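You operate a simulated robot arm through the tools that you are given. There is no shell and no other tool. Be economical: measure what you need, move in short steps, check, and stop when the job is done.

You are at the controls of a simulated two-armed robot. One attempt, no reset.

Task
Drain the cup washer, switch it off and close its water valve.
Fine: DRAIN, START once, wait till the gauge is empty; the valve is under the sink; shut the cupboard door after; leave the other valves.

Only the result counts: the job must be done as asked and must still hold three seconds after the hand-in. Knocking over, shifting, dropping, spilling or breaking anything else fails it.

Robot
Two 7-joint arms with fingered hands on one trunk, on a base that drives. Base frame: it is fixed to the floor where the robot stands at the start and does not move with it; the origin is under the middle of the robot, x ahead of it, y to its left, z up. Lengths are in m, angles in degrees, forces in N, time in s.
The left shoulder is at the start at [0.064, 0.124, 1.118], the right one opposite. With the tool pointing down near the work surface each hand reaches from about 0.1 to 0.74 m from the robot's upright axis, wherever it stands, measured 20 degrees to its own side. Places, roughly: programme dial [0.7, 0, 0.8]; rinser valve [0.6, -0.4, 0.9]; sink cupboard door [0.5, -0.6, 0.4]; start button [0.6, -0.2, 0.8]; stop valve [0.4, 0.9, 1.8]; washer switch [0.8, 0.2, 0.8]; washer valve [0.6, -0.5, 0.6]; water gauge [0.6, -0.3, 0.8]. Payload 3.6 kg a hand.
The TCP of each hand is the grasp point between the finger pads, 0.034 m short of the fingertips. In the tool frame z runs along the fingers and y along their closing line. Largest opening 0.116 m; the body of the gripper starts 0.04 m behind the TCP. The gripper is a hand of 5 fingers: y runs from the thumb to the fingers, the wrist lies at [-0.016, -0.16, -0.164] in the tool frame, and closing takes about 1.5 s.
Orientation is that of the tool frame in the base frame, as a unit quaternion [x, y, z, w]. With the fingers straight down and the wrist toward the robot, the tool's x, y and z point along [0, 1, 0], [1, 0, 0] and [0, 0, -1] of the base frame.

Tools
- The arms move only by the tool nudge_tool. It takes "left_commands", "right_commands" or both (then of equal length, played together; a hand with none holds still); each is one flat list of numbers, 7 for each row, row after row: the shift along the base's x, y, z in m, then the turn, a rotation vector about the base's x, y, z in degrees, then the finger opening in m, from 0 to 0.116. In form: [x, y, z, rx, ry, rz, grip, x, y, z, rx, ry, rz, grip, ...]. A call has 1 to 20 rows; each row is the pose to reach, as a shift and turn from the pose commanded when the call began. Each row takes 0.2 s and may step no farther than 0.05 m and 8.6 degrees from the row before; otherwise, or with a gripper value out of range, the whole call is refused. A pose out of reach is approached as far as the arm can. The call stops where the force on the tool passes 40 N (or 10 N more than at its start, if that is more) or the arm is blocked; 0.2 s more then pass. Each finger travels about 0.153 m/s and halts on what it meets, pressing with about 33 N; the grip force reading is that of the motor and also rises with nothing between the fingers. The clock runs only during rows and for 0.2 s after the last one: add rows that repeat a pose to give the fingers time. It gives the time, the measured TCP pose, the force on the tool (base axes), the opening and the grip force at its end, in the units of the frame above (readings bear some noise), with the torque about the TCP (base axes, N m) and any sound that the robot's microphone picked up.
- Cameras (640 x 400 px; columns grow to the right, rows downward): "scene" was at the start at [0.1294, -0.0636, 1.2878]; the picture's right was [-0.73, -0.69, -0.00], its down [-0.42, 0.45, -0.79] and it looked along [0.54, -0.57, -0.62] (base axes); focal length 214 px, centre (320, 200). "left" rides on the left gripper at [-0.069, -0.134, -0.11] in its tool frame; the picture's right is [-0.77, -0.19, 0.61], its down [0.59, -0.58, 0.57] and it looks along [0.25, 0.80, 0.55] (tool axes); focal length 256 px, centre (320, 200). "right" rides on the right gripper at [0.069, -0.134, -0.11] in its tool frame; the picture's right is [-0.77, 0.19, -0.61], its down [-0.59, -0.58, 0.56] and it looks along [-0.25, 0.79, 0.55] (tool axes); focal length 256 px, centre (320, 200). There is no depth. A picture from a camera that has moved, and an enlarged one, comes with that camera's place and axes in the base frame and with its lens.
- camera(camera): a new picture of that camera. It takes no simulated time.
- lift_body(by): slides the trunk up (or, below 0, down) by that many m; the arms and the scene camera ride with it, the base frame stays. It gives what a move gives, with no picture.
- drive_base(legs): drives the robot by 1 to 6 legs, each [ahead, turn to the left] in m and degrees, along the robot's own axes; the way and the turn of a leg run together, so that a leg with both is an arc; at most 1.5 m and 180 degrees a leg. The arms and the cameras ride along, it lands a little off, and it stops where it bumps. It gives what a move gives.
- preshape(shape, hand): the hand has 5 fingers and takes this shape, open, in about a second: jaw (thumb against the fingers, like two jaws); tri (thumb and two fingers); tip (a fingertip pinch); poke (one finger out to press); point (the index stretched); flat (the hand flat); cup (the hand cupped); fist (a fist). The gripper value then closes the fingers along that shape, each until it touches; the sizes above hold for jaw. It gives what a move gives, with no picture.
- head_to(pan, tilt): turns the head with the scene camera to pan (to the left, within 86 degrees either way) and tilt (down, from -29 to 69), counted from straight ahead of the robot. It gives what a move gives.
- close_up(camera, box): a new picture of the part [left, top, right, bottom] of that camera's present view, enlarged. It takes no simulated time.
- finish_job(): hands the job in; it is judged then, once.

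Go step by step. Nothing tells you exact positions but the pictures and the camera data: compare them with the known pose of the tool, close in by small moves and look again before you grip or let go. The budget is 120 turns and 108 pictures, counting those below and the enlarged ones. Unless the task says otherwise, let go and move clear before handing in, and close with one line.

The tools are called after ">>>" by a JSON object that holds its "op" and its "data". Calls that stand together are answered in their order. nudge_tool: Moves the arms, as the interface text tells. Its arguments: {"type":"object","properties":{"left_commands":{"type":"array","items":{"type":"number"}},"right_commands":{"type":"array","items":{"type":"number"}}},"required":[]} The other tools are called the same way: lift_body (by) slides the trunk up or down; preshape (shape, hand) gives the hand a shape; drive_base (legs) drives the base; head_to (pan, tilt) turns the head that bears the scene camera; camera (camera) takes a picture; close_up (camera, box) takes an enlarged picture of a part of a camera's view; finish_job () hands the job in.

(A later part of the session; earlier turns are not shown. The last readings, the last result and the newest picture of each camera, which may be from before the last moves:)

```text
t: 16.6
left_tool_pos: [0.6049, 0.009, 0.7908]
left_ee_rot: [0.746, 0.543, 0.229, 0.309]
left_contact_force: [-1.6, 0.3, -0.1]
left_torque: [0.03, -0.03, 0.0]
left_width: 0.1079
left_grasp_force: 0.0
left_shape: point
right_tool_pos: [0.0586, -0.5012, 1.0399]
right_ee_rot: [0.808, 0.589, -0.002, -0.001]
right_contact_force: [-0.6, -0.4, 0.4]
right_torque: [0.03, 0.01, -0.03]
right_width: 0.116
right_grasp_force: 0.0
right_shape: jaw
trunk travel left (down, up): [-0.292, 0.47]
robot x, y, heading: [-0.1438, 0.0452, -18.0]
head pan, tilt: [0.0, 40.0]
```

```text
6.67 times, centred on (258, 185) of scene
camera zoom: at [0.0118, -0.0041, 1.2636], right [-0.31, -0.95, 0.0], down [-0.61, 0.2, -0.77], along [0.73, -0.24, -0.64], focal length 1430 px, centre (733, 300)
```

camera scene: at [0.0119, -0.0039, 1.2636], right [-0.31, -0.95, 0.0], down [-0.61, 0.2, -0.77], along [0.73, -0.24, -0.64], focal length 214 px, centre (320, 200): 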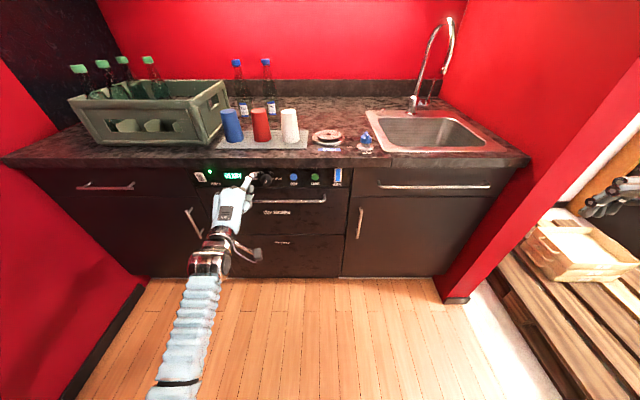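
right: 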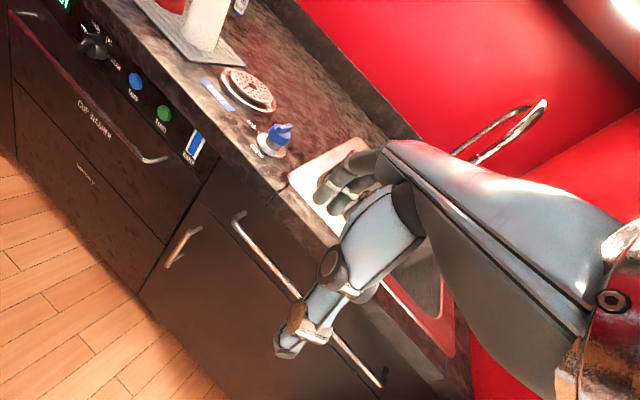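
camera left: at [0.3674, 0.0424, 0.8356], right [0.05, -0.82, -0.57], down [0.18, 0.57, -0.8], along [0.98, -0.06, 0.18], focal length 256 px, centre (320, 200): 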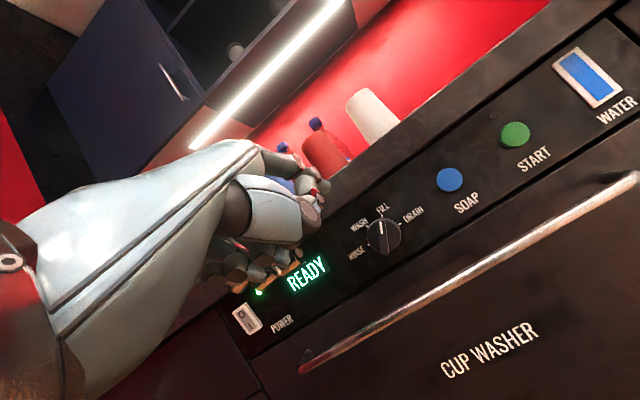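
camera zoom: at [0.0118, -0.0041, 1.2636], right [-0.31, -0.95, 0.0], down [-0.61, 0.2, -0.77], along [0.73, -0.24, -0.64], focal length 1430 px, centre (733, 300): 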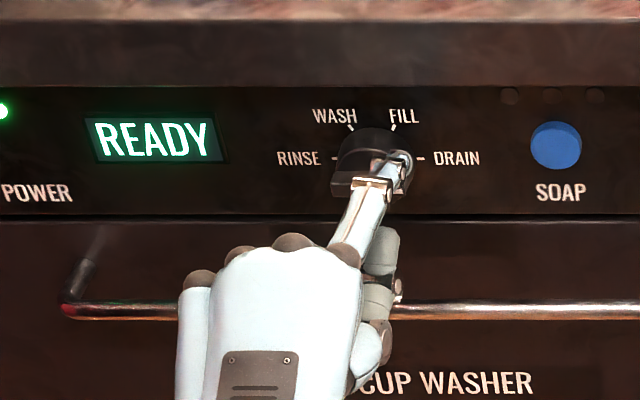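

The bar appears to have turned to horizontal. I'll pull straight back and check.

>>> {"op": "nudge_tool", "data": {"left_commands": [-0.02, 0.0065, 0.002, 0, 0, 0, 0.108, -0.05, 0.016, 0.002, 0, 0, 0, 0.108, -0.08, 0.026, 0.002, 0, 0, 0, 0.108]}}

>>> {"op": "close_up", "data": {"camera": "scene", "box": [186, 155, 346, 255]}}

>>> {"op": "close_up", "data": {"camera": "left", "box": [240, 50, 560, 250]}}

```text
t: 17.4
left_tool_pos: [0.5258, 0.0355, 0.7929]
left_ee_rot: [0.747, 0.543, 0.229, 0.309]
left_contact_force: [-0.4, 0.1, -0.5]
left_torque: [0.05, 0.0, 0.0]
left_width: 0.1079
left_grasp_force: 0.0
left_shape: point
right_tool_pos: [0.0592, -0.5, 1.0403]
right_ee_rot: [0.809, 0.588, -0.002, -0.001]
right_contact_force: [0.5, 0.0, 0.0]
right_torque: [0.01, 0.0, -0.03]
right_width: 0.1159
right_grasp_force: 0.2
right_shape: jaw
trunk travel left (down, up): [-0.292, 0.47]
robot x, y, heading: [-0.1407, 0.0495, -17.9]
head pan, tilt: [0.0, 40.0]
```

```text
4.00 times, centred on (266, 205) of scene
camera zoom: at [0.0117, -0.0037, 1.2637], right [-0.31, -0.95, 0.0], down [-0.61, 0.2, -0.77], along [0.73, -0.24, -0.64], focal length 858 px, centre (536, 180)
```

zoom: 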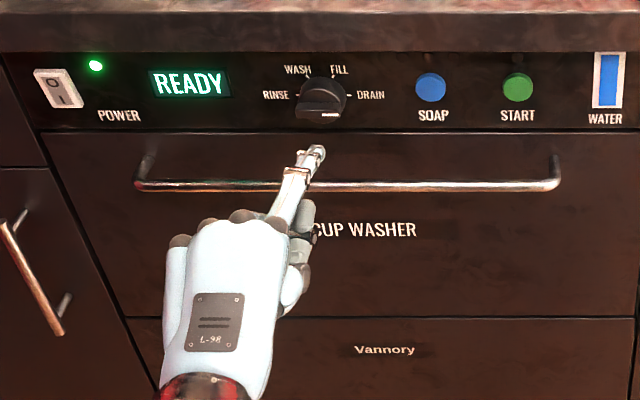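

```text
2.00 times, centred on (400, 150) of left
camera zoom: at [0.3413, 0.0238, 0.7735], right [0.05, -0.82, -0.57], down [0.18, 0.57, -0.8], along [0.98, -0.06, 0.18], focal length 512 px, centre (160, 300)
```

zoom: 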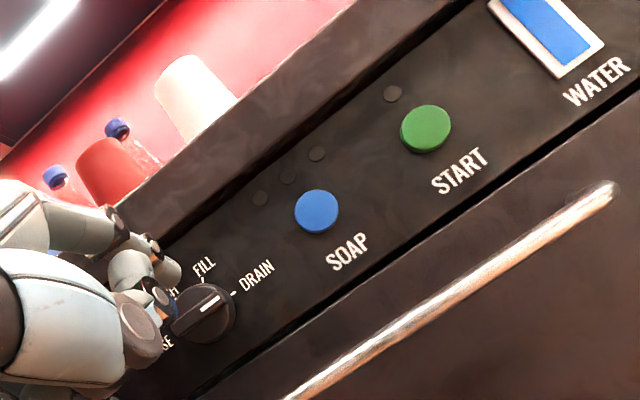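

The dial points at DRAIN. START is at about [0.647,-0.195,0.824]; I'll shift the index in front of it.

>>> {"op": "nudge_tool", "data": {"left_commands": [-0.01, -0.04, -0.001, 0, 0, 0, 0.108, -0.02, -0.08, -0.003, 0, 0, 0, 0.108, -0.03, -0.12, -0.005, 0, 0, 0, 0.108, -0.035, -0.157, -0.0065, 0, 0, 0, 0.108, -0.015, -0.167, -0.0065, 0, 0, 0, 0.108, -0.003, -0.172, -0.0065, 0, 0, 0, 0.108]}}

>>> {"op": "close_up", "data": {"camera": "scene", "box": [246, 155, 406, 255]}}

>>> {"op": "close_up", "data": {"camera": "left", "box": [240, 80, 480, 230]}}

```text
t: 18.5
left_tool_pos: [0.5219, -0.051, 0.7745]
left_ee_rot: [0.754, 0.52, 0.304, 0.262]
left_contact_force: [0.8, 1.2, 0.4]
left_torque: [0.0, 0.04, -0.01]
left_width: 0.108
left_grasp_force: 0.2
left_shape: point
right_tool_pos: [0.0587, -0.5008, 1.0404]
right_ee_rot: [0.809, 0.588, -0.002, -0.001]
right_contact_force: [-0.4, 0.0, -0.5]
right_torque: [-0.02, 0.02, -0.04]
right_width: 0.1159
right_grasp_force: 0.1
right_shape: jaw
trunk travel left (down, up): [-0.292, 0.47]
robot x, y, heading: [-0.1439, 0.0461, -17.6]
head pan, tilt: [0.0, 40.0]
stopped in row 5 (left hand): the arm was blocked; the commanded pose is now the measured one
```

```text
4.00 times, centred on (326, 205) of scene
camera zoom: at [0.0119, -0.0041, 1.2636], right [-0.31, -0.95, 0.0], down [-0.61, 0.2, -0.77], along [0.73, -0.24, -0.64], focal length 858 px, centre (296, 180)
```

zoom: 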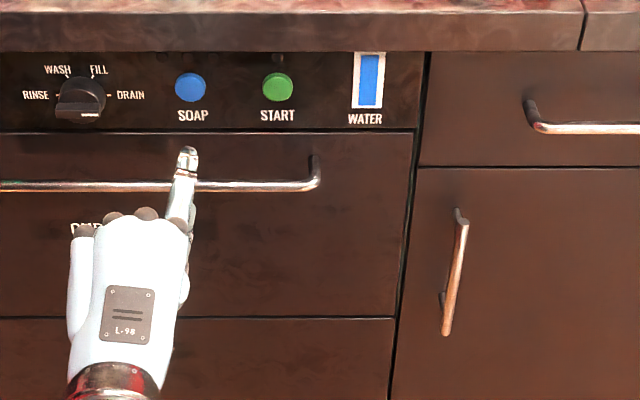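

```text
2.67 times, centred on (360, 155) of left
camera zoom: at [0.3392, -0.0638, 0.741], right [0.12, -0.71, -0.69], down [0.21, 0.7, -0.68], along [0.97, -0.06, 0.24], focal length 683 px, centre (213, 320)
```

zoom: 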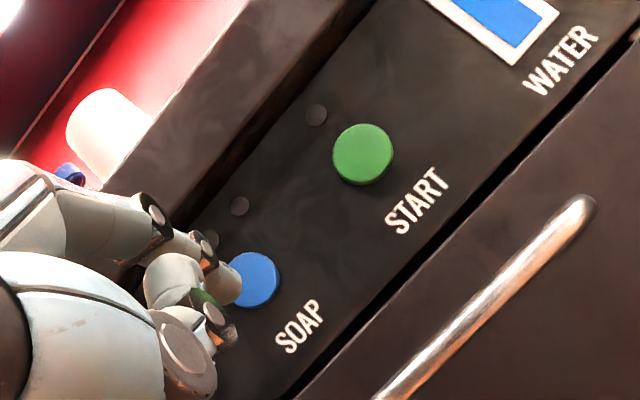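

The left arm is limited near the body's middle. Turning the robot ~9° more to the right puts START comfortably on the left arm's side.

>>> {"op": "drive_base", "data": {"legs": [[0, -9]]}}

>>> {"op": "close_up", "data": {"camera": "scene", "box": [186, 155, 346, 255]}}

>>> {"op": "close_up", "data": {"camera": "left", "box": [240, 80, 480, 230]}}

```text
t: 19.5
left_tool_pos: [0.4972, -0.1531, 0.7732]
left_ee_rot: [0.792, 0.461, 0.283, 0.284]
left_contact_force: [1.0, -0.4, 0.2]
left_torque: [0.01, 0.0, 0.01]
left_width: 0.108
left_grasp_force: 0.2
left_shape: point
right_tool_pos: [-0.0289, -0.5249, 1.0412]
right_ee_rot: [0.852, 0.524, -0.001, -0.001]
right_contact_force: [0.5, -0.8, -0.1]
right_torque: [0.0, -0.01, 0.02]
right_width: 0.1159
right_grasp_force: 0.0
right_shape: jaw
trunk travel left (down, up): [-0.292, 0.47]
robot x, y, heading: [-0.147, 0.0454, -27.2]
head pan, tilt: [0.0, 40.0]
```

```text
4.00 times, centred on (266, 205) of scene
camera zoom: at [0.0017, -0.0278, 1.2637], right [-0.45, -0.89, 0.0], down [-0.57, 0.29, -0.77], along [0.68, -0.35, -0.64], focal length 858 px, centre (536, 180)
```

zoom: 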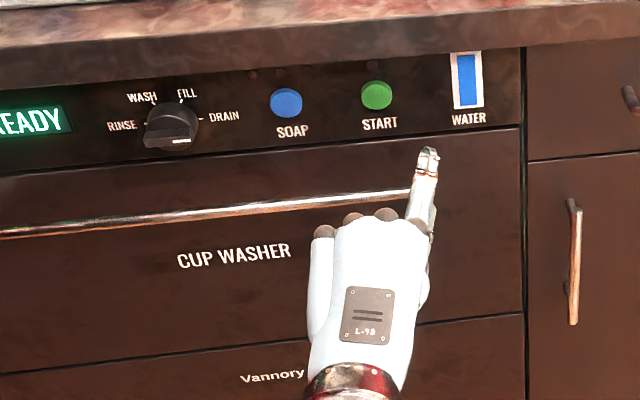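

```text
2.67 times, centred on (360, 155) of left
camera zoom: at [0.3155, -0.1374, 0.7407], right [0.01, -0.72, -0.69], down [0.32, 0.66, -0.68], along [0.95, -0.22, 0.24], focal length 683 px, centre (213, 320)
```

zoom: 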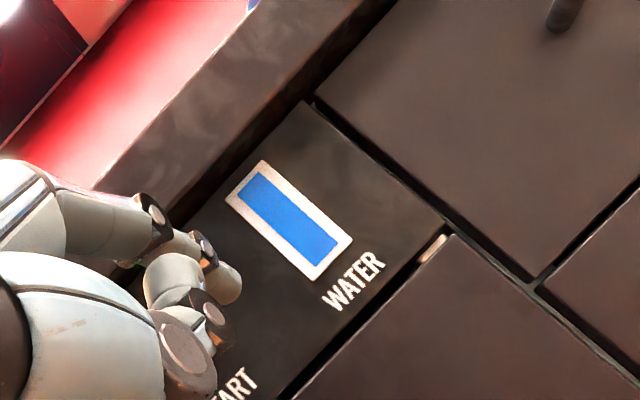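

The tip is at about [0.559,-0.208,0.805]. I'll move it to 3 cm in front of START.

>>> {"op": "nudge_tool", "data": {"left_commands": [0.0, 0.01, 0.01, 0, 0, 0, 0.108, 0.02, 0.021, 0.016, 0, 0, 0, 0.108, 0.04, 0.021, 0.016, 0, 0, 0, 0.108, 0.0595, 0.021, 0.016, 0, 0, 0, 0.108]}}

>>> {"op": "close_up", "data": {"camera": "scene", "box": [216, 155, 312, 215]}}

>>> {"op": "close_up", "data": {"camera": "left", "box": [240, 100, 440, 225]}}

```text
t: 20.5
left_tool_pos: [0.5584, -0.1316, 0.7916]
left_ee_rot: [0.792, 0.46, 0.283, 0.284]
left_contact_force: [0.8, 0.6, 0.2]
left_torque: [-0.01, 0.02, 0.02]
left_width: 0.1078
left_grasp_force: 0.0
left_shape: point
right_tool_pos: [-0.0294, -0.5255, 1.0403]
right_ee_rot: [0.852, 0.524, -0.003, -0.001]
right_contact_force: [-0.7, -0.2, 0.5]
right_torque: [0.01, -0.01, 0.02]
right_width: 0.1157
right_grasp_force: 0.0
right_shape: jaw
trunk travel left (down, up): [-0.292, 0.47]
robot x, y, heading: [-0.1475, 0.0454, -26.9]
head pan, tilt: [0.0, 40.0]
```

```text
6.67 times, centred on (264, 185) of scene
camera zoom: at [0.0023, -0.0274, 1.2636], right [-0.45, -0.89, 0.0], down [-0.57, 0.29, -0.77], along [0.68, -0.35, -0.64], focal length 1430 px, centre (693, 300)
```

zoom: 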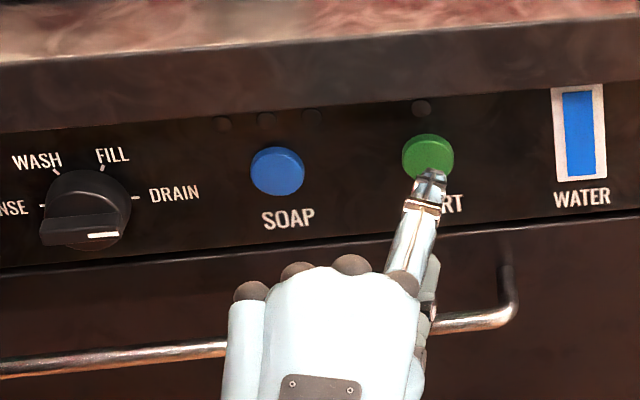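

```text
3.20 times, centred on (340, 162) of left
camera zoom: at [0.3752, -0.116, 0.7579], right [0.01, -0.72, -0.69], down [0.32, 0.66, -0.68], along [0.95, -0.22, 0.24], focal length 819 px, centre (256, 320)
```

zoom: 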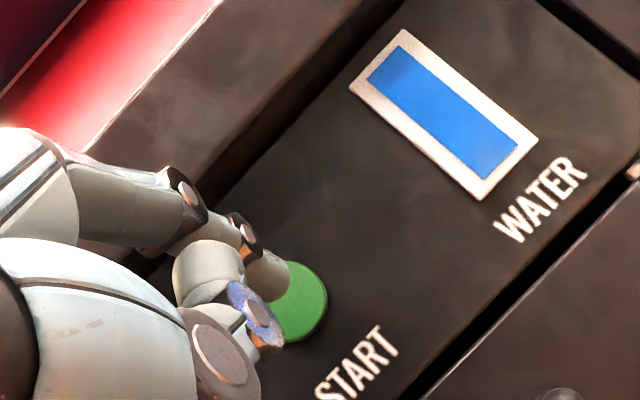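

The tip lines up with START. Pressing straight in, slowly.

>>> {"op": "nudge_tool", "data": {"left_commands": [0.0095, -0.003, -0.001, 0, 0, 0, 0.108, 0.019, -0.006, -0.002, 0, 0, 0, 0.108, 0.024, -0.0077, -0.002, 0, 0, 0, 0.108, 0.0285, -0.0092, -0.002, 0, 0, 0, 0.108]}}

>>> {"op": "close_up", "data": {"camera": "scene", "box": [146, 145, 306, 245]}}

>>> {"op": "close_up", "data": {"camera": "left", "box": [240, 100, 440, 225]}}

```text
t: 21.7
left_tool_pos: [0.5808, -0.1394, 0.7904]
left_ee_rot: [0.791, 0.46, 0.283, 0.288]
left_contact_force: [-25.0, 9.4, 3.7]
left_torque: [-0.52, -1.1, -0.61]
left_width: 0.1079
left_grasp_force: 0.1
left_shape: point
right_tool_pos: [-0.0321, -0.524, 1.0413]
right_ee_rot: [0.851, 0.525, -0.001, 0.0]
right_contact_force: [0.0, 0.4, 0.0]
right_torque: [0.01, 0.0, 0.01]
right_width: 0.1157
right_grasp_force: 0.0
right_shape: jaw
trunk travel left (down, up): [-0.292, 0.47]
robot x, y, heading: [-0.1431, 0.0499, -26.6]
head pan, tilt: [0.0, 40.0]
heard: click
stopped in row 4 (left hand): the force on the tool passed its limit at 41 N (the readings are from after the stop); the commanded pose is now the measured one
```

```text
4.00 times, centred on (226, 195) of scene
camera zoom: at [-0.0024, -0.025, 1.2641], right [-0.45, -0.89, 0.0], down [-0.57, 0.29, -0.77], along [0.69, -0.34, -0.64], focal length 858 px, centre (696, 220)
```

zoom: 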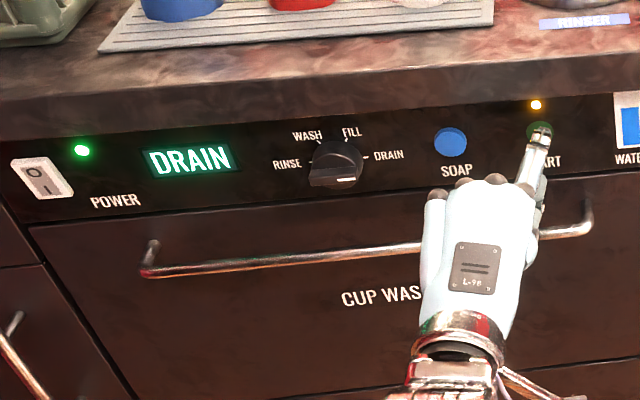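

```text
3.20 times, centred on (340, 162) of left
camera zoom: at [0.3988, -0.124, 0.756], right [0.01, -0.73, -0.69], down [0.32, 0.65, -0.69], along [0.95, -0.21, 0.24], focal length 819 px, centre (256, 320)
```

zoom: 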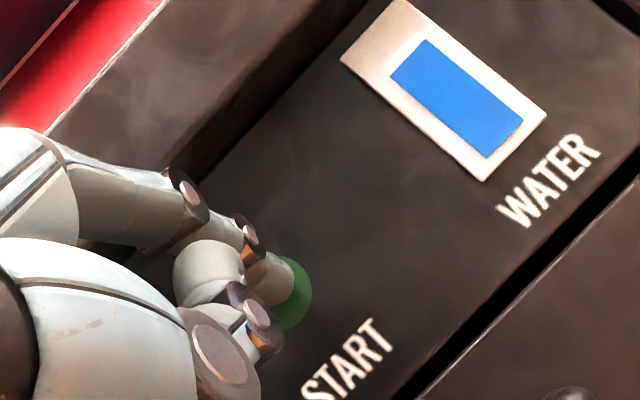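

DRAIN is running and the gauge is falling. I'll retract the finger straight back and then turn the robot toward the power switch.

>>> {"op": "nudge_tool", "data": {"left_commands": [-0.02, 0.0065, 0, 0, 0, 0, 0.108, -0.05, 0.016, 0, 0, 0, 0, 0.108, -0.085, 0.027, 0, 0, 0, 0, 0.108]}}

>>> {"op": "drive_base", "data": {"legs": [[-0.05, 0], [0, 20]]}}

>>> {"op": "camera", "data": {"camera": "scene"}}

>>> {"op": "camera", "data": {"camera": "left"}}

```text
t: 22.5
left_tool_pos: [0.4993, -0.1162, 0.7897]
left_ee_rot: [0.791, 0.46, 0.283, 0.287]
left_contact_force: [0.1, -0.6, 0.5]
left_torque: [0.0, 0.0, 0.03]
left_width: 0.1081
left_grasp_force: 0.0
left_shape: point
right_tool_pos: [-0.0299, -0.5243, 1.0404]
right_ee_rot: [0.852, 0.524, -0.001, -0.001]
right_contact_force: [-0.5, -0.6, -0.9]
right_torque: [0.0, 0.0, -0.05]
right_width: 0.1158
right_grasp_force: 0.0
right_shape: jaw
trunk travel left (down, up): [-0.292, 0.47]
robot x, y, heading: [-0.1452, 0.0489, -27.0]
head pan, tilt: [0.0, 40.0]
```

```text
t: 24.5
left_tool_pos: [0.4733, 0.1338, 0.7888]
left_ee_rot: [0.701, 0.589, 0.328, 0.233]
left_contact_force: [0.4, -0.6, 0.2]
left_torque: [0.04, -0.01, -0.03]
left_width: 0.1079
left_grasp_force: 0.0
left_shape: point
right_tool_pos: [0.1118, -0.4304, 1.0397]
right_ee_rot: [0.749, 0.662, -0.003, 0.0]
right_contact_force: [-0.5, 1.3, 0.1]
right_torque: [-0.01, 0.02, -0.01]
right_width: 0.1157
right_grasp_force: 0.0
right_shape: jaw
trunk travel left (down, up): [-0.292, 0.47]
robot x, y, heading: [-0.1895, 0.07, -7.1]
head pan, tilt: [0.0, 40.0]
```

```text
58 pictures are left
camera scene: at [-0.0264, 0.0492, 1.2636], right [-0.12, -0.99, 0.0], down [-0.64, 0.08, -0.77], along [0.76, -0.09, -0.64], focal length 214 px, centre (320, 200)
```

scene: 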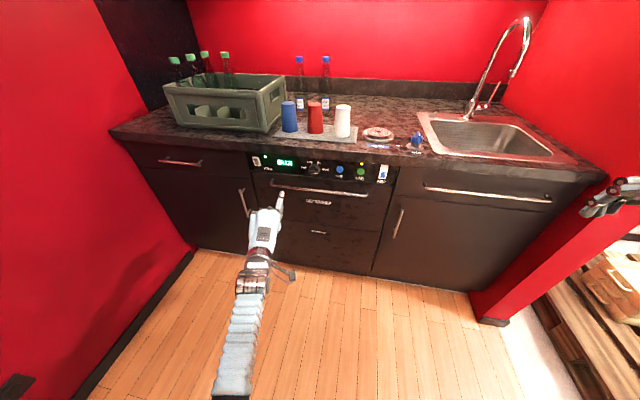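

```text
57 pictures are left
camera left: at [0.2966, 0.0868, 0.7548], right [0.25, -0.68, -0.69], down [0.08, 0.72, -0.69], along [0.96, 0.12, 0.24], focal length 256 px, centre (320, 200)
```

left: 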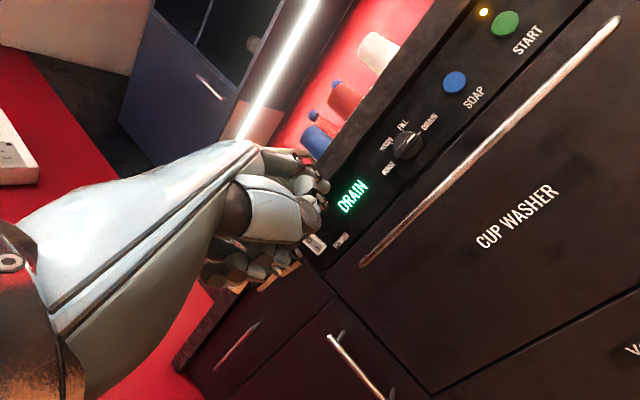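

Zooming in on the switch and the gauge.

>>> {"op": "close_up", "data": {"camera": "scene", "box": [240, 145, 400, 245]}}

>>> {"op": "close_up", "data": {"camera": "scene", "box": [246, 148, 278, 168]}}

```text
4.00 times, centred on (320, 195) of scene
camera zoom: at [-0.0264, 0.0492, 1.2636], right [-0.12, -0.99, 0.0], down [-0.64, 0.08, -0.77], along [0.76, -0.09, -0.64], focal length 858 px, centre (320, 220)
```

zoom: 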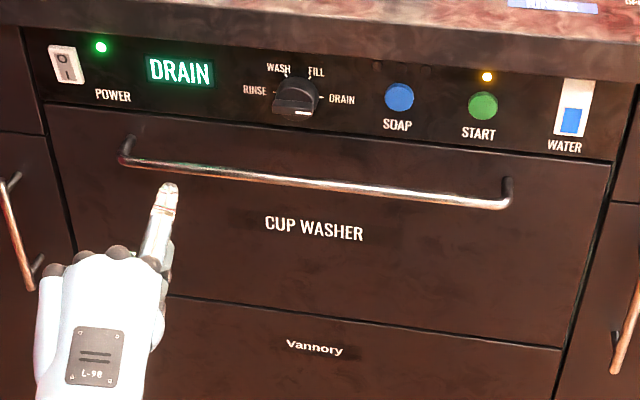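

```text
16.00 times, centred on (262, 158) of scene
camera zoom: at [-0.0264, 0.0492, 1.2636], right [-0.12, -0.99, 0.0], down [-0.64, 0.08, -0.77], along [0.76, -0.09, -0.64], focal length 3432 px, centre (1248, 872)
```

zoom: 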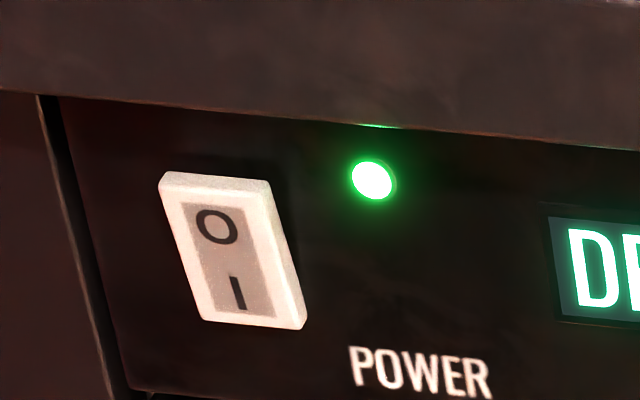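

The gauge is about half down. The O end (to press) is the upper half, at about [0.785,0.219,0.826]. I'll drive 0.1 m ahead, then bring the tip in front of it.

>>> {"op": "drive_base", "data": {"legs": [[0.1, 0]]}}

>>> {"op": "nudge_tool", "data": {"left_commands": [0.01, 0.045, 0, 0, 0, 0, 0.108, 0.03, 0.09, 0.002, 0, 0, 0, 0.108, 0.06, 0.12, 0.004, 0, 0, 0, 0.108, 0.095, 0.136, 0.004, 0, 0, 0, 0.108]}}

>>> {"op": "close_up", "data": {"camera": "scene", "box": [220, 145, 380, 245]}}

>>> {"op": "close_up", "data": {"camera": "left", "box": [240, 100, 440, 225]}}

```text
t: 25.7
left_tool_pos: [0.5692, 0.1193, 0.7906]
left_ee_rot: [0.702, 0.587, 0.327, 0.235]
left_contact_force: [0.9, -0.4, 0.0]
left_torque: [0.04, -0.02, 0.02]
left_width: 0.1078
left_grasp_force: 0.2
left_shape: point
right_tool_pos: [0.2057, -0.4426, 1.0422]
right_ee_rot: [0.751, 0.661, -0.001, 0.0]
right_contact_force: [1.0, -0.5, -0.2]
right_torque: [0.04, 0.02, 0.0]
right_width: 0.1161
right_grasp_force: 0.2
right_shape: jaw
trunk travel left (down, up): [-0.292, 0.47]
robot x, y, heading: [-0.0939, 0.0577, -7.2]
head pan, tilt: [0.0, 40.0]
```

```text
t: 26.7
left_tool_pos: [0.6651, 0.2554, 0.7911]
left_ee_rot: [0.702, 0.587, 0.327, 0.236]
left_contact_force: [0.5, -0.4, -0.7]
left_torque: [0.01, -0.01, 0.0]
left_width: 0.108
left_grasp_force: 0.1
left_shape: point
right_tool_pos: [0.2056, -0.4422, 1.0403]
right_ee_rot: [0.751, 0.66, -0.002, -0.002]
right_contact_force: [0.8, 0.6, -0.4]
right_torque: [0.01, 0.0, 0.0]
right_width: 0.116
right_grasp_force: 0.0
right_shape: jaw
trunk travel left (down, up): [-0.292, 0.47]
robot x, y, heading: [-0.0892, 0.057, -7.6]
head pan, tilt: [0.0, 40.0]
```

```text
4.00 times, centred on (300, 195) of scene
camera zoom: at [0.071, 0.0361, 1.2636], right [-0.13, -0.99, 0.0], down [-0.64, 0.08, -0.77], along [0.76, -0.1, -0.64], focal length 858 px, centre (400, 220)
```

zoom: 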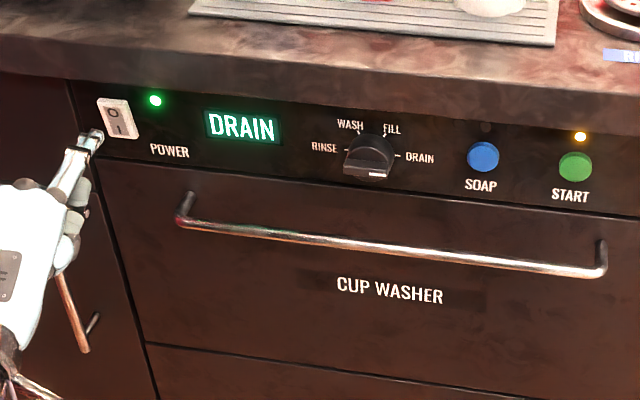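

```text
3.20 times, centred on (340, 162) of left
camera zoom: at [0.4882, 0.2089, 0.7575], right [0.25, -0.68, -0.69], down [0.08, 0.72, -0.69], along [0.96, 0.11, 0.24], focal length 819 px, centre (256, 320)
```

zoom: 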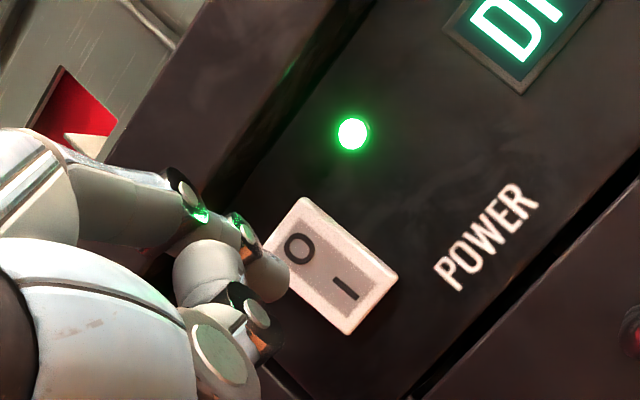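

The tip is about 26 mm in front of the rocker; I'll align it to O and check the gauge before pressing.

>>> {"op": "nudge_tool", "data": {"left_commands": [-0.0015, -0.005, 0.012, 0, 0, 0, 0.108, -0.0015, -0.005, 0.012, 0, 0, 0, 0.108, -0.0015, -0.005, 0.012, 0, 0, 0, 0.108, -0.0015, -0.005, 0.012, 0, 0, 0, 0.108, -0.0015, -0.005, 0.012, 0, 0, 0, 0.108, -0.0015, -0.005, 0.012, 0, 0, 0, 0.108, -0.0015, -0.005, 0.012, 0, 0, 0, 0.108, -0.0015, -0.005, 0.012, 0, 0, 0, 0.108]}}

>>> {"op": "close_up", "data": {"camera": "scene", "box": [220, 145, 420, 270]}}

```text
t: 28.5
left_tool_pos: [0.6652, 0.2511, 0.8048]
left_ee_rot: [0.702, 0.587, 0.327, 0.235]
left_contact_force: [-0.1, -0.7, -0.5]
left_torque: [-0.02, 0.0, 0.02]
left_width: 0.1083
left_grasp_force: 0.1
left_shape: point
right_tool_pos: [0.2069, -0.4435, 1.0403]
right_ee_rot: [0.75, 0.661, -0.002, 0.0]
right_contact_force: [-0.3, 0.3, -0.1]
right_torque: [0.0, 0.0, 0.03]
right_width: 0.1159
right_grasp_force: 0.0
right_shape: jaw
trunk travel left (down, up): [-0.292, 0.47]
robot x, y, heading: [-0.0934, 0.0561, -7.5]
head pan, tilt: [0.0, 40.0]
```

```text
3.20 times, centred on (320, 208) of scene
camera zoom: at [0.0707, 0.0361, 1.2636], right [-0.13, -0.99, 0.0], down [-0.64, 0.08, -0.77], along [0.76, -0.1, -0.64], focal length 686 px, centre (320, 176)
```

zoom: 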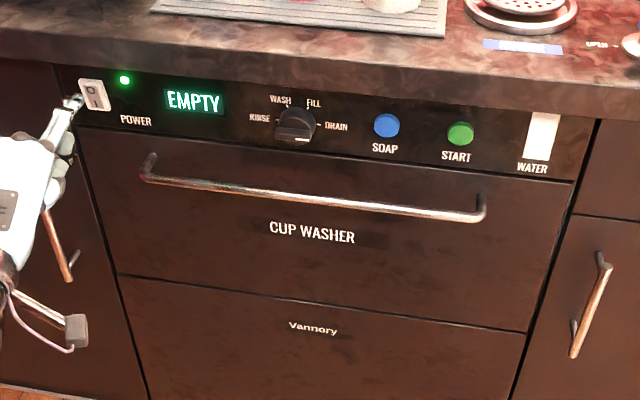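

The display says EMPTY and the gauge is clear. Now I press the O side of the power switch.

>>> {"op": "nudge_tool", "data": {"left_commands": [0.0095, -0.003, 0, 0, 0, 0, 0.108, 0.018, -0.006, 0, 0, 0, 0, 0.108, 0.024, -0.0077, 0, 0, 0, 0, 0.108, 0.029, -0.0093, 0, 0, 0, 0, 0.108, 0.034, -0.011, 0, 0, 0, 0, 0.108]}}

>>> {"op": "close_up", "data": {"camera": "scene", "box": [220, 145, 320, 208]}}

```text
t: 29.7
left_tool_pos: [0.6925, 0.2423, 0.8076]
left_ee_rot: [0.699, 0.588, 0.33, 0.237]
left_contact_force: [-29.5, 2.2, 4.1]
left_torque: [-0.21, -1.28, -0.87]
left_width: 0.1083
left_grasp_force: 0.1
left_shape: point
right_tool_pos: [0.2044, -0.4411, 1.0421]
right_ee_rot: [0.749, 0.662, -0.001, 0.0]
right_contact_force: [0.0, 0.2, 0.5]
right_torque: [-0.03, 0.04, 0.05]
right_width: 0.1158
right_grasp_force: 0.1
right_shape: jaw
trunk travel left (down, up): [-0.292, 0.47]
robot x, y, heading: [-0.0952, 0.0572, -6.8]
head pan, tilt: [0.0, 40.0]
stopped in row 5 (left hand): the force on the tool passed its limit at 40 N (the readings are from after the stop); the commanded pose is now the measured one
```

```text
6.35 times, centred on (270, 176) of scene
camera zoom: at [0.0655, 0.0382, 1.2641], right [-0.12, -0.99, 0.0], down [-0.64, 0.08, -0.77], along [0.76, -0.09, -0.64], focal length 1362 px, centre (638, 349)
```

zoom: 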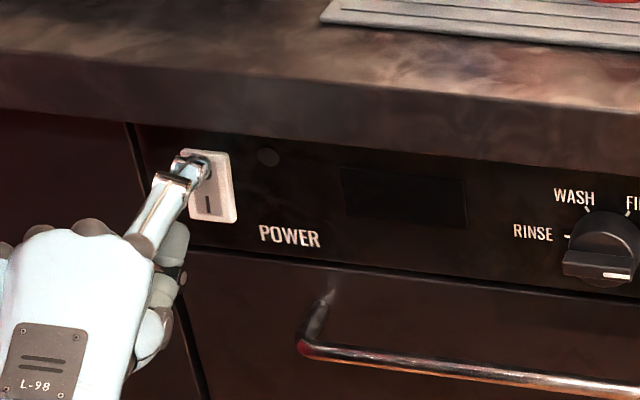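

The switch is off: the display and lamp are dark. I'll retract the finger, turn toward the sink cupboard, and lower the trunk.

>>> {"op": "nudge_tool", "data": {"left_commands": [-0.02, 0.0065, 0, 0, 0, 0, 0.108, -0.05, 0.016, 0, 0, 0, 0, 0.108, -0.085, 0.027, 0, 0, 0, 0, 0.108, -0.12, 0.037, 0, 0, 0, 0, 0.108]}}

>>> {"op": "drive_base", "data": {"legs": [[0, -15]]}}

>>> {"op": "lift_body", "data": {"by": -0.2}}

>>> {"op": "head_to", "data": {"pan": -12, "tilt": 35}}

>>> {"op": "camera", "data": {"camera": "scene"}}

>>> {"op": "camera", "data": {"camera": "right"}}

```text
t: 30.7
left_tool_pos: [0.5749, 0.2783, 0.807]
left_ee_rot: [0.701, 0.588, 0.328, 0.236]
left_contact_force: [-0.2, -0.1, 0.3]
left_torque: [0.0, 0.0, -0.01]
left_width: 0.1082
left_grasp_force: 0.0
left_shape: point
right_tool_pos: [0.2072, -0.4431, 1.0405]
right_ee_rot: [0.749, 0.662, -0.001, -0.001]
right_contact_force: [-0.2, -0.2, 0.1]
right_torque: [-0.03, 0.01, 0.01]
right_width: 0.1157
right_grasp_force: 0.1
right_shape: jaw
trunk travel left (down, up): [-0.292, 0.47]
robot x, y, heading: [-0.0899, 0.0574, -6.9]
head pan, tilt: [0.0, 40.0]
```

```text
t: 32.0
left_tool_pos: [0.608, 0.0994, 0.8057]
left_ee_rot: [0.77, 0.493, 0.295, 0.277]
left_contact_force: [0.5, -0.1, 0.4]
left_torque: [0.02, -0.01, 0.01]
left_width: 0.1081
left_grasp_force: 0.0
left_shape: point
right_tool_pos: [0.0679, -0.5022, 1.0398]
right_ee_rot: [0.829, 0.559, -0.002, -0.001]
right_contact_force: [-0.1, -0.7, 0.3]
right_torque: [-0.01, -0.01, -0.01]
right_width: 0.116
right_grasp_force: 0.1
right_shape: jaw
trunk travel left (down, up): [-0.292, 0.47]
robot x, y, heading: [-0.0932, 0.058, -21.9]
head pan, tilt: [0.0, 40.0]
```

```text
t: 34.2
left_tool_pos: [0.6095, 0.0998, 0.6058]
left_ee_rot: [0.77, 0.493, 0.296, 0.277]
left_contact_force: [0.3, 1.0, 0.8]
left_torque: [0.0, 0.0, 0.04]
left_width: 0.0001
left_grasp_force: 0.0
left_shape: point
right_tool_pos: [0.0692, -0.5031, 0.84]
right_ee_rot: [0.829, 0.559, -0.001, -0.001]
right_contact_force: [0.1, 0.0, -0.2]
right_torque: [-0.04, 0.04, 0.0]
right_width: 0.1159
right_grasp_force: 0.1
right_shape: jaw
trunk travel left (down, up): [-0.092, 0.67]
robot x, y, heading: [-0.0882, 0.0606, -21.8]
head pan, tilt: [0.0, 40.0]
```

```text
t: 34.9
left_tool_pos: [0.6096, 0.0993, 0.6068]
left_ee_rot: [0.771, 0.493, 0.294, 0.276]
left_contact_force: [-0.3, 0.1, -0.5]
left_torque: [0.0, 0.02, 0.03]
left_width: 0.0002
left_grasp_force: 0.0
left_shape: point
right_tool_pos: [0.0686, -0.5019, 0.8406]
right_ee_rot: [0.829, 0.559, -0.002, -0.001]
right_contact_force: [-0.1, 0.0, 0.0]
right_torque: [0.0, 0.02, -0.01]
right_width: 0.1158
right_grasp_force: 0.0
right_shape: jaw
trunk travel left (down, up): [-0.092, 0.67]
robot x, y, heading: [-0.0967, 0.0567, -21.6]
head pan, tilt: [-12.0, 35.0]
```

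```text
50 pictures are left
camera scene: at [0.1482, -0.0585, 1.06], right [-0.56, -0.83, 0.0], down [-0.48, 0.32, -0.82], along [0.68, -0.45, -0.57], focal length 214 px, centre (320, 200)
```

scene: 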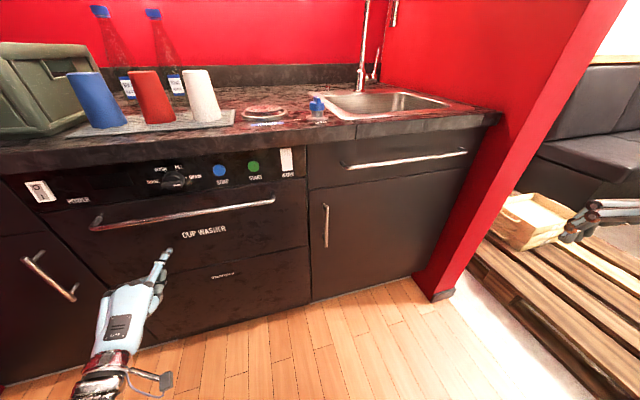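

```text
49 pictures are left
camera right: at [-0.0284, -0.3886, 0.9497], right [-0.11, -0.78, 0.61], down [-0.76, -0.33, -0.56], along [0.64, -0.53, -0.56], focal length 256 px, centre (320, 200)
```

right: 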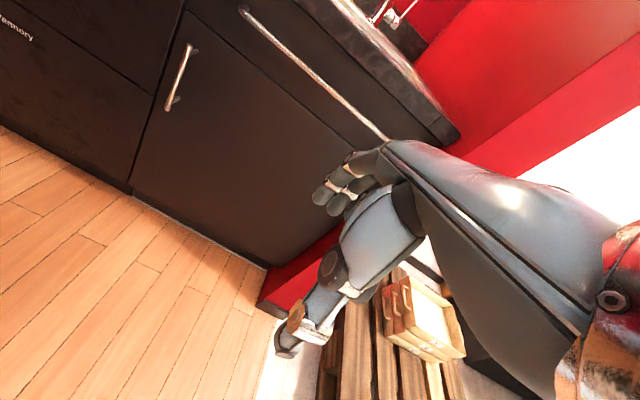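

The door handle is a vertical bar at about [0.565,-0.357], z 0.52–0.67; the door hinges on the right. I'll turn the right hand into a handshake-like pose in front of it.

>>> {"op": "nudge_tool", "data": {"right_commands": [0.025, 0.013, -0.017, 3.88, -5.54, -3.88, 0.08, 0.051, 0.027, -0.034, 7.76, -11.07, -7.76, 0.08, 0.076, 0.04, -0.051, 11.6, -16.6, -11.6, 0.08, 0.101, 0.053, -0.069, 15.5, -22.1, -15.5, 0.08, 0.127, 0.067, -0.086, 19.4, -27.7, -19.4, 0.08, 0.152, 0.08, -0.103, 23.3, -33.2, -23.3, 0.08, 0.178, 0.094, -0.12, 27.2, -38.8, -27.2, 0.08, 0.203, 0.107, -0.137, 31, -44.3, -31, 0.08, 0.228, 0.12, -0.154, 34.9, -49.8, -34.9, 0.08, 0.254, 0.134, -0.171, 38.8, -55.4, -38.8, 0.08, 0.279, 0.147, -0.189, 42.7, -60.9, -42.7, 0.08, 0.304, 0.16, -0.206, 46.5, -66.4, -46.5, 0.08, 0.33, 0.174, -0.223, 50.4, -72, -50.4, 0.08, 0.355, 0.187, -0.24, 54.3, -77.5, -54.3, 0.08]}}

>>> {"op": "camera", "data": {"camera": "scene"}}

>>> {"op": "camera", "data": {"camera": "right"}}

```text
t: 37.9
left_tool_pos: [0.6087, 0.0989, 0.6074]
left_ee_rot: [0.771, 0.492, 0.295, 0.276]
left_contact_force: [-1.1, -0.4, 1.0]
left_torque: [-0.03, 0.07, 0.0]
left_width: 0.0
left_grasp_force: 0.0
left_shape: point
right_tool_pos: [0.4063, -0.3643, 0.6076]
right_ee_rot: [0.742, 0.094, 0.661, 0.05]
right_contact_force: [-0.6, -0.3, -0.3]
right_torque: [-0.01, 0.02, -0.05]
right_width: 0.08
right_grasp_force: 0.0
right_shape: jaw
right hand out of reach, approached as far as the arm can: row 3, 4, 5, 6, 7, 8, 9
trunk travel left (down, up): [-0.092, 0.67]
robot x, y, heading: [-0.0945, 0.0561, -21.6]
head pan, tilt: [-12.0, 35.0]
stopped in row 14 (right hand): the arm was blocked; the commanded pose is now the measured one
```

```text
48 pictures are left
camera scene: at [0.1482, -0.0578, 1.061], right [-0.56, -0.83, 0.0], down [-0.48, 0.32, -0.82], along [0.68, -0.46, -0.57], focal length 214 px, centre (320, 200)
```

scene: 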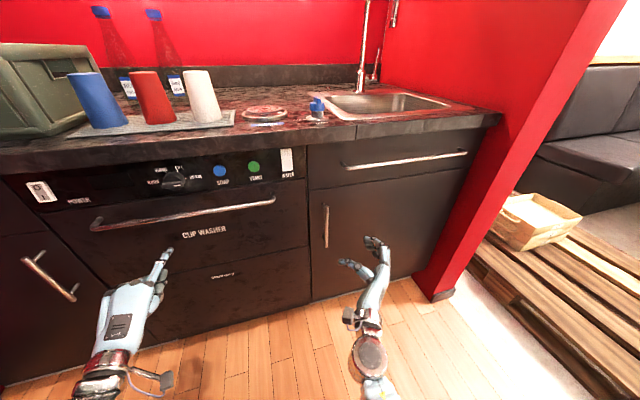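

```text
47 pictures are left
camera right: at [0.2948, -0.2246, 0.6585], right [-0.67, -0.37, -0.64], down [0.46, 0.47, -0.76], along [0.58, -0.8, -0.15], focal length 256 px, centre (320, 200)
```

right: 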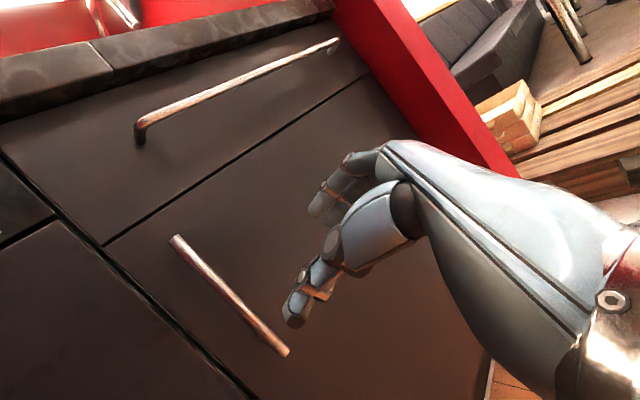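

The right hand is in a good pinch pose. I'll shift it left to line up with the bar and advance, then check.

>>> {"op": "nudge_tool", "data": {"right_commands": [0.009, 0.027, 0, 0, 0, 0, 0.08, 0.0172, 0.0533, 0, 0, 0, 0, 0.08, 0.055, 0.041, 0, 0, 0, 0, 0.08, 0.093, 0.029, 0, 0, 0, 0, 0.08, 0.112, 0.0226, 0, 0, 0, 0, 0.08]}}

>>> {"op": "camera", "data": {"camera": "right"}}

>>> {"op": "close_up", "data": {"camera": "scene", "box": [260, 180, 420, 280]}}

```text
t: 39.1
left_tool_pos: [0.6078, 0.0987, 0.6054]
left_ee_rot: [0.771, 0.492, 0.294, 0.277]
left_contact_force: [0.0, -0.1, 0.4]
left_torque: [0.01, 0.04, -0.02]
left_width: 0.0001
left_grasp_force: 0.0
left_shape: point
right_tool_pos: [0.5181, -0.3425, 0.6044]
right_ee_rot: [0.745, 0.095, 0.659, 0.05]
right_contact_force: [-1.0, -0.6, 0.3]
right_torque: [0.03, 0.02, 0.0]
right_width: 0.0802
right_grasp_force: 0.0
right_shape: jaw
trunk travel left (down, up): [-0.092, 0.67]
robot x, y, heading: [-0.0913, 0.0539, -21.7]
head pan, tilt: [-12.0, 35.0]
```

```text
46 pictures are left
camera right: at [0.4073, -0.2034, 0.656], right [-0.68, -0.37, -0.63], down [0.45, 0.47, -0.76], along [0.58, -0.8, -0.15], focal length 256 px, centre (320, 200)
```

right: 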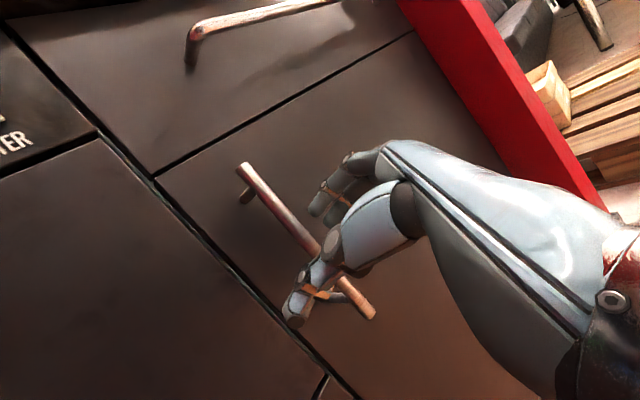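

```text
4.00 times, centred on (340, 230) of scene
camera zoom: at [0.1486, -0.0582, 1.0599], right [-0.56, -0.83, 0.0], down [-0.48, 0.32, -0.82], along [0.68, -0.46, -0.57], focal length 858 px, centre (240, 80)
```

zoom: 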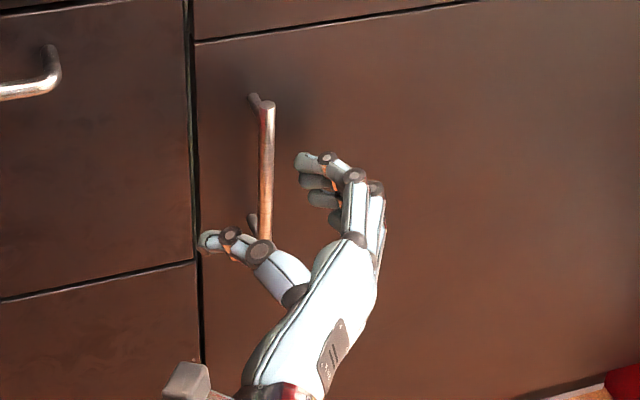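

The bar is right between thumb and fingers. Advancing about 38 mm and gripping.

>>> {"op": "nudge_tool", "data": {"right_commands": [0.012, -0.004, 0, 0, 0, 0, 0.08, 0.024, -0.008, 0, 0, 0, 0, 0.08, 0.036, -0.0117, 0, 0, 0, 0, 0.08, 0.036, -0.0117, 0, 0, 0, 0, 0.04, 0.036, -0.0117, 0, 0, 0, 0, 0.0, 0.036, -0.0117, 0, 0, 0, 0, 0.0, 0.036, -0.0117, 0, 0, 0, 0, 0.0, 0.036, -0.0117, 0, 0, 0, 0, 0.0]}}

>>> {"op": "camera", "data": {"camera": "right"}}

```text
t: 40.9
left_tool_pos: [0.6064, 0.0988, 0.6067]
left_ee_rot: [0.772, 0.491, 0.294, 0.277]
left_contact_force: [-0.4, -0.7, -0.9]
left_torque: [0.04, -0.01, 0.0]
left_width: 0.0001
left_grasp_force: 0.1
left_shape: point
right_tool_pos: [0.5518, -0.3541, 0.6039]
right_ee_rot: [0.744, 0.095, 0.659, 0.051]
right_contact_force: [-28.3, 3.3, -3.8]
right_torque: [0.04, 0.06, -0.84]
right_width: 0.023
right_grasp_force: 0.1
right_shape: jaw
trunk travel left (down, up): [-0.092, 0.67]
robot x, y, heading: [-0.0888, 0.0604, -22.1]
head pan, tilt: [-12.0, 35.0]
```

```text
44 pictures are left
camera right: at [0.4408, -0.2152, 0.6564], right [-0.68, -0.37, -0.63], down [0.45, 0.47, -0.76], along [0.58, -0.8, -0.15], focal length 256 px, centre (320, 200)
```

right: 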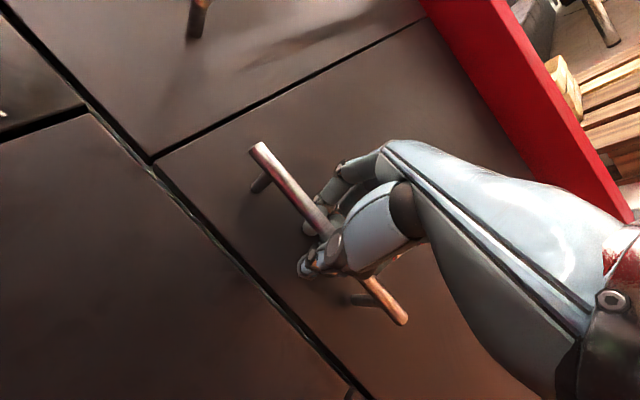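

Gripped. Pulling the door along its arc about the right-hand hinge, turning the hand with it.

>>> {"op": "nudge_tool", "data": {"right_commands": [-0.0168, 0.0037, 0, 0, 0, 2, 0, -0.0336, 0.007, 0, 0, 0, 4, 0, -0.0506, 0.0095, 0, 0, 0, 6, 0, -0.0676, 0.0117, 0, 0, 0, 8, 0, -0.0847, 0.013, 0, 0, 0, 10, 0, -0.1018, 0.0139, 0, 0, 0, 12, 0, -0.119, 0.0139, 0, 0, 0, 14, 0, -0.1361, 0.0138, 0, 0, 0, 16, 0, -0.1532, 0.0126, 0, 0, 0, 18, 0, -0.1703, 0.0113, 0, 0, 0, 20, 0, -0.1873, 0.009, 0, 0, 0, 22, 0, -0.2043, 0.0064, 0, 0, 0, 24, 0]}}

>>> {"op": "camera", "data": {"camera": "scene"}}

```text
t: 43.5
left_tool_pos: [0.6089, 0.101, 0.6051]
left_ee_rot: [0.77, 0.493, 0.294, 0.276]
left_contact_force: [-0.2, -0.1, -0.2]
left_torque: [-0.01, -0.01, -0.01]
left_width: 0.0
left_grasp_force: 0.2
left_shape: point
right_tool_pos: [0.3496, -0.3425, 0.6034]
right_ee_rot: [0.706, 0.253, 0.655, -0.091]
right_contact_force: [-3.7, 29.1, -4.0]
right_torque: [0.04, 0.04, 0.21]
right_width: 0.0002
right_grasp_force: 32.9
right_shape: jaw
trunk travel left (down, up): [-0.092, 0.67]
robot x, y, heading: [-0.0904, 0.0549, -21.4]
head pan, tilt: [-12.0, 35.0]
```

```text
43 pictures are left
camera scene: at [0.1488, -0.0549, 1.0601], right [-0.55, -0.83, 0.0], down [-0.48, 0.31, -0.82], along [0.68, -0.45, -0.57], focal length 214 px, centre (320, 200)
```

scene: 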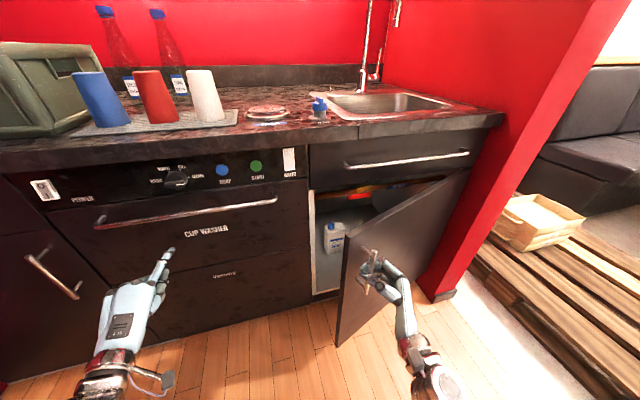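

The door is opening nicely. Let me check the grip on the handle and the interior.

>>> {"op": "close_up", "data": {"camera": "scene", "box": [296, 160, 488, 280]}}

>>> {"op": "camera", "data": {"camera": "right"}}

```text
3.33 times, centred on (392, 220) of scene
camera zoom: at [0.1488, -0.0549, 1.0601], right [-0.55, -0.83, 0.0], down [-0.48, 0.31, -0.82], along [0.68, -0.45, -0.57], focal length 715 px, centre (80, 133)
```

zoom: 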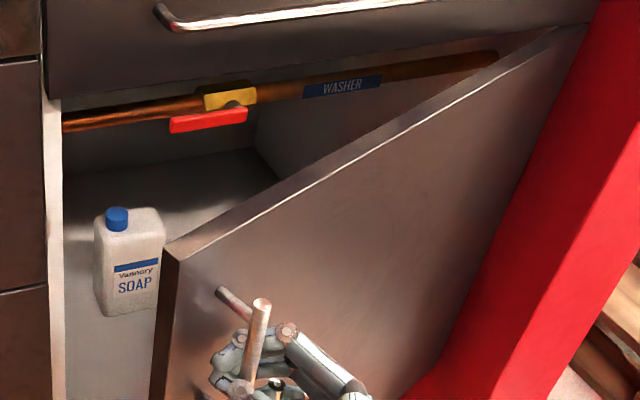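

```text
41 pictures are left
camera right: at [0.1905, -0.2623, 0.6556], right [-0.46, -0.62, -0.63], down [0.21, 0.61, -0.76], along [0.86, -0.48, -0.15], focal length 256 px, centre (320, 200)
```

right: 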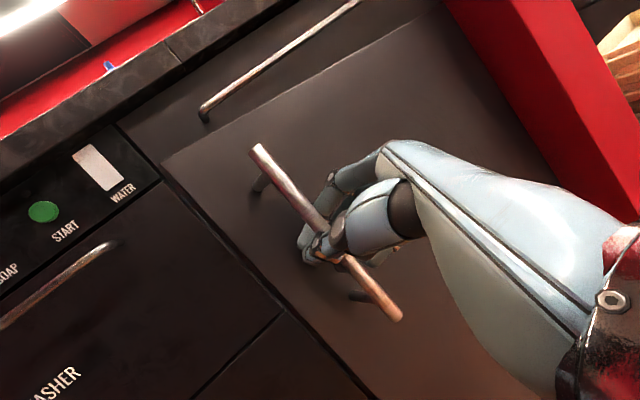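

The valve is a red lever on the WASHER pipe, upper left in the cupboard. The door's hinge radius is about 0.54 to the handle; I'll keep opening to about 50°.

>>> {"op": "nudge_tool", "data": {"right_commands": [-0.0194, -0.001, 0, 0, 0, 1.5, 0, -0.0387, -0.0021, 0, 0, 0, 3, 0, -0.0571, -0.0066, 0, 0, 0, 4.5, 0, -0.0755, -0.0112, 0, 0, 0, 6, 0, -0.0935, -0.017, 0, 0, 0, 7.5, 0, -0.1116, -0.0229, 0, 0, 0, 9, 0, -0.1292, -0.0298, 0, 0, 0, 10.5, 0, -0.1468, -0.0368, 0, 0, 0, 12, 0, -0.164, -0.045, 0, 0, 0, 13.5, 0, -0.181, -0.0535, 0, 0, 0, 15, 0, -0.1975, -0.063, 0, 0, 0, 16.5, 0, -0.2139, -0.0723, 0, 0, 0, 18, 0, -0.23, -0.0828, 0, 0, 0, 19.5, 0, -0.2453, -0.0933, 0, 0, 0, 21, 0]}}

>>> {"op": "camera", "data": {"camera": "scene"}}

```text
t: 46.5
left_tool_pos: [0.6095, 0.0981, 0.6054]
left_ee_rot: [0.771, 0.492, 0.295, 0.277]
left_contact_force: [0.4, -0.3, -0.4]
left_torque: [-0.01, -0.02, -0.04]
left_width: 0.0
left_grasp_force: 0.1
left_shape: point
right_tool_pos: [0.1023, -0.439, 0.6058]
right_ee_rot: [0.65, 0.374, 0.628, -0.206]
right_contact_force: [-12.1, 18.8, -4.5]
right_torque: [0.01, 0.02, 0.2]
right_width: 0.0
right_grasp_force: 33.4
right_shape: jaw
trunk travel left (down, up): [-0.092, 0.67]
robot x, y, heading: [-0.0933, 0.0582, -22.0]
head pan, tilt: [-12.0, 35.0]
```

```text
40 pictures are left
camera scene: at [0.1475, -0.0577, 1.0603], right [-0.56, -0.83, 0.0], down [-0.48, 0.32, -0.82], along [0.68, -0.46, -0.57], focal length 214 px, centre (320, 200)
```

scene: 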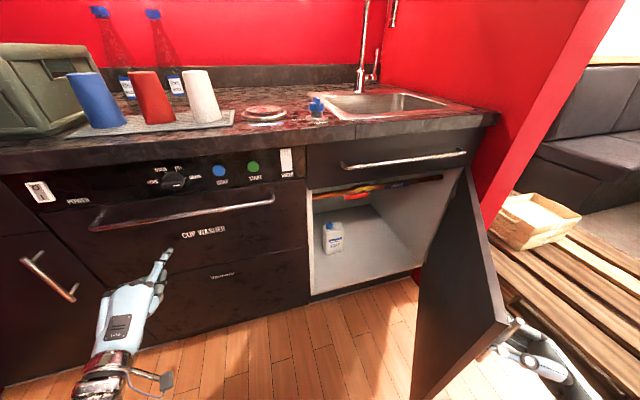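

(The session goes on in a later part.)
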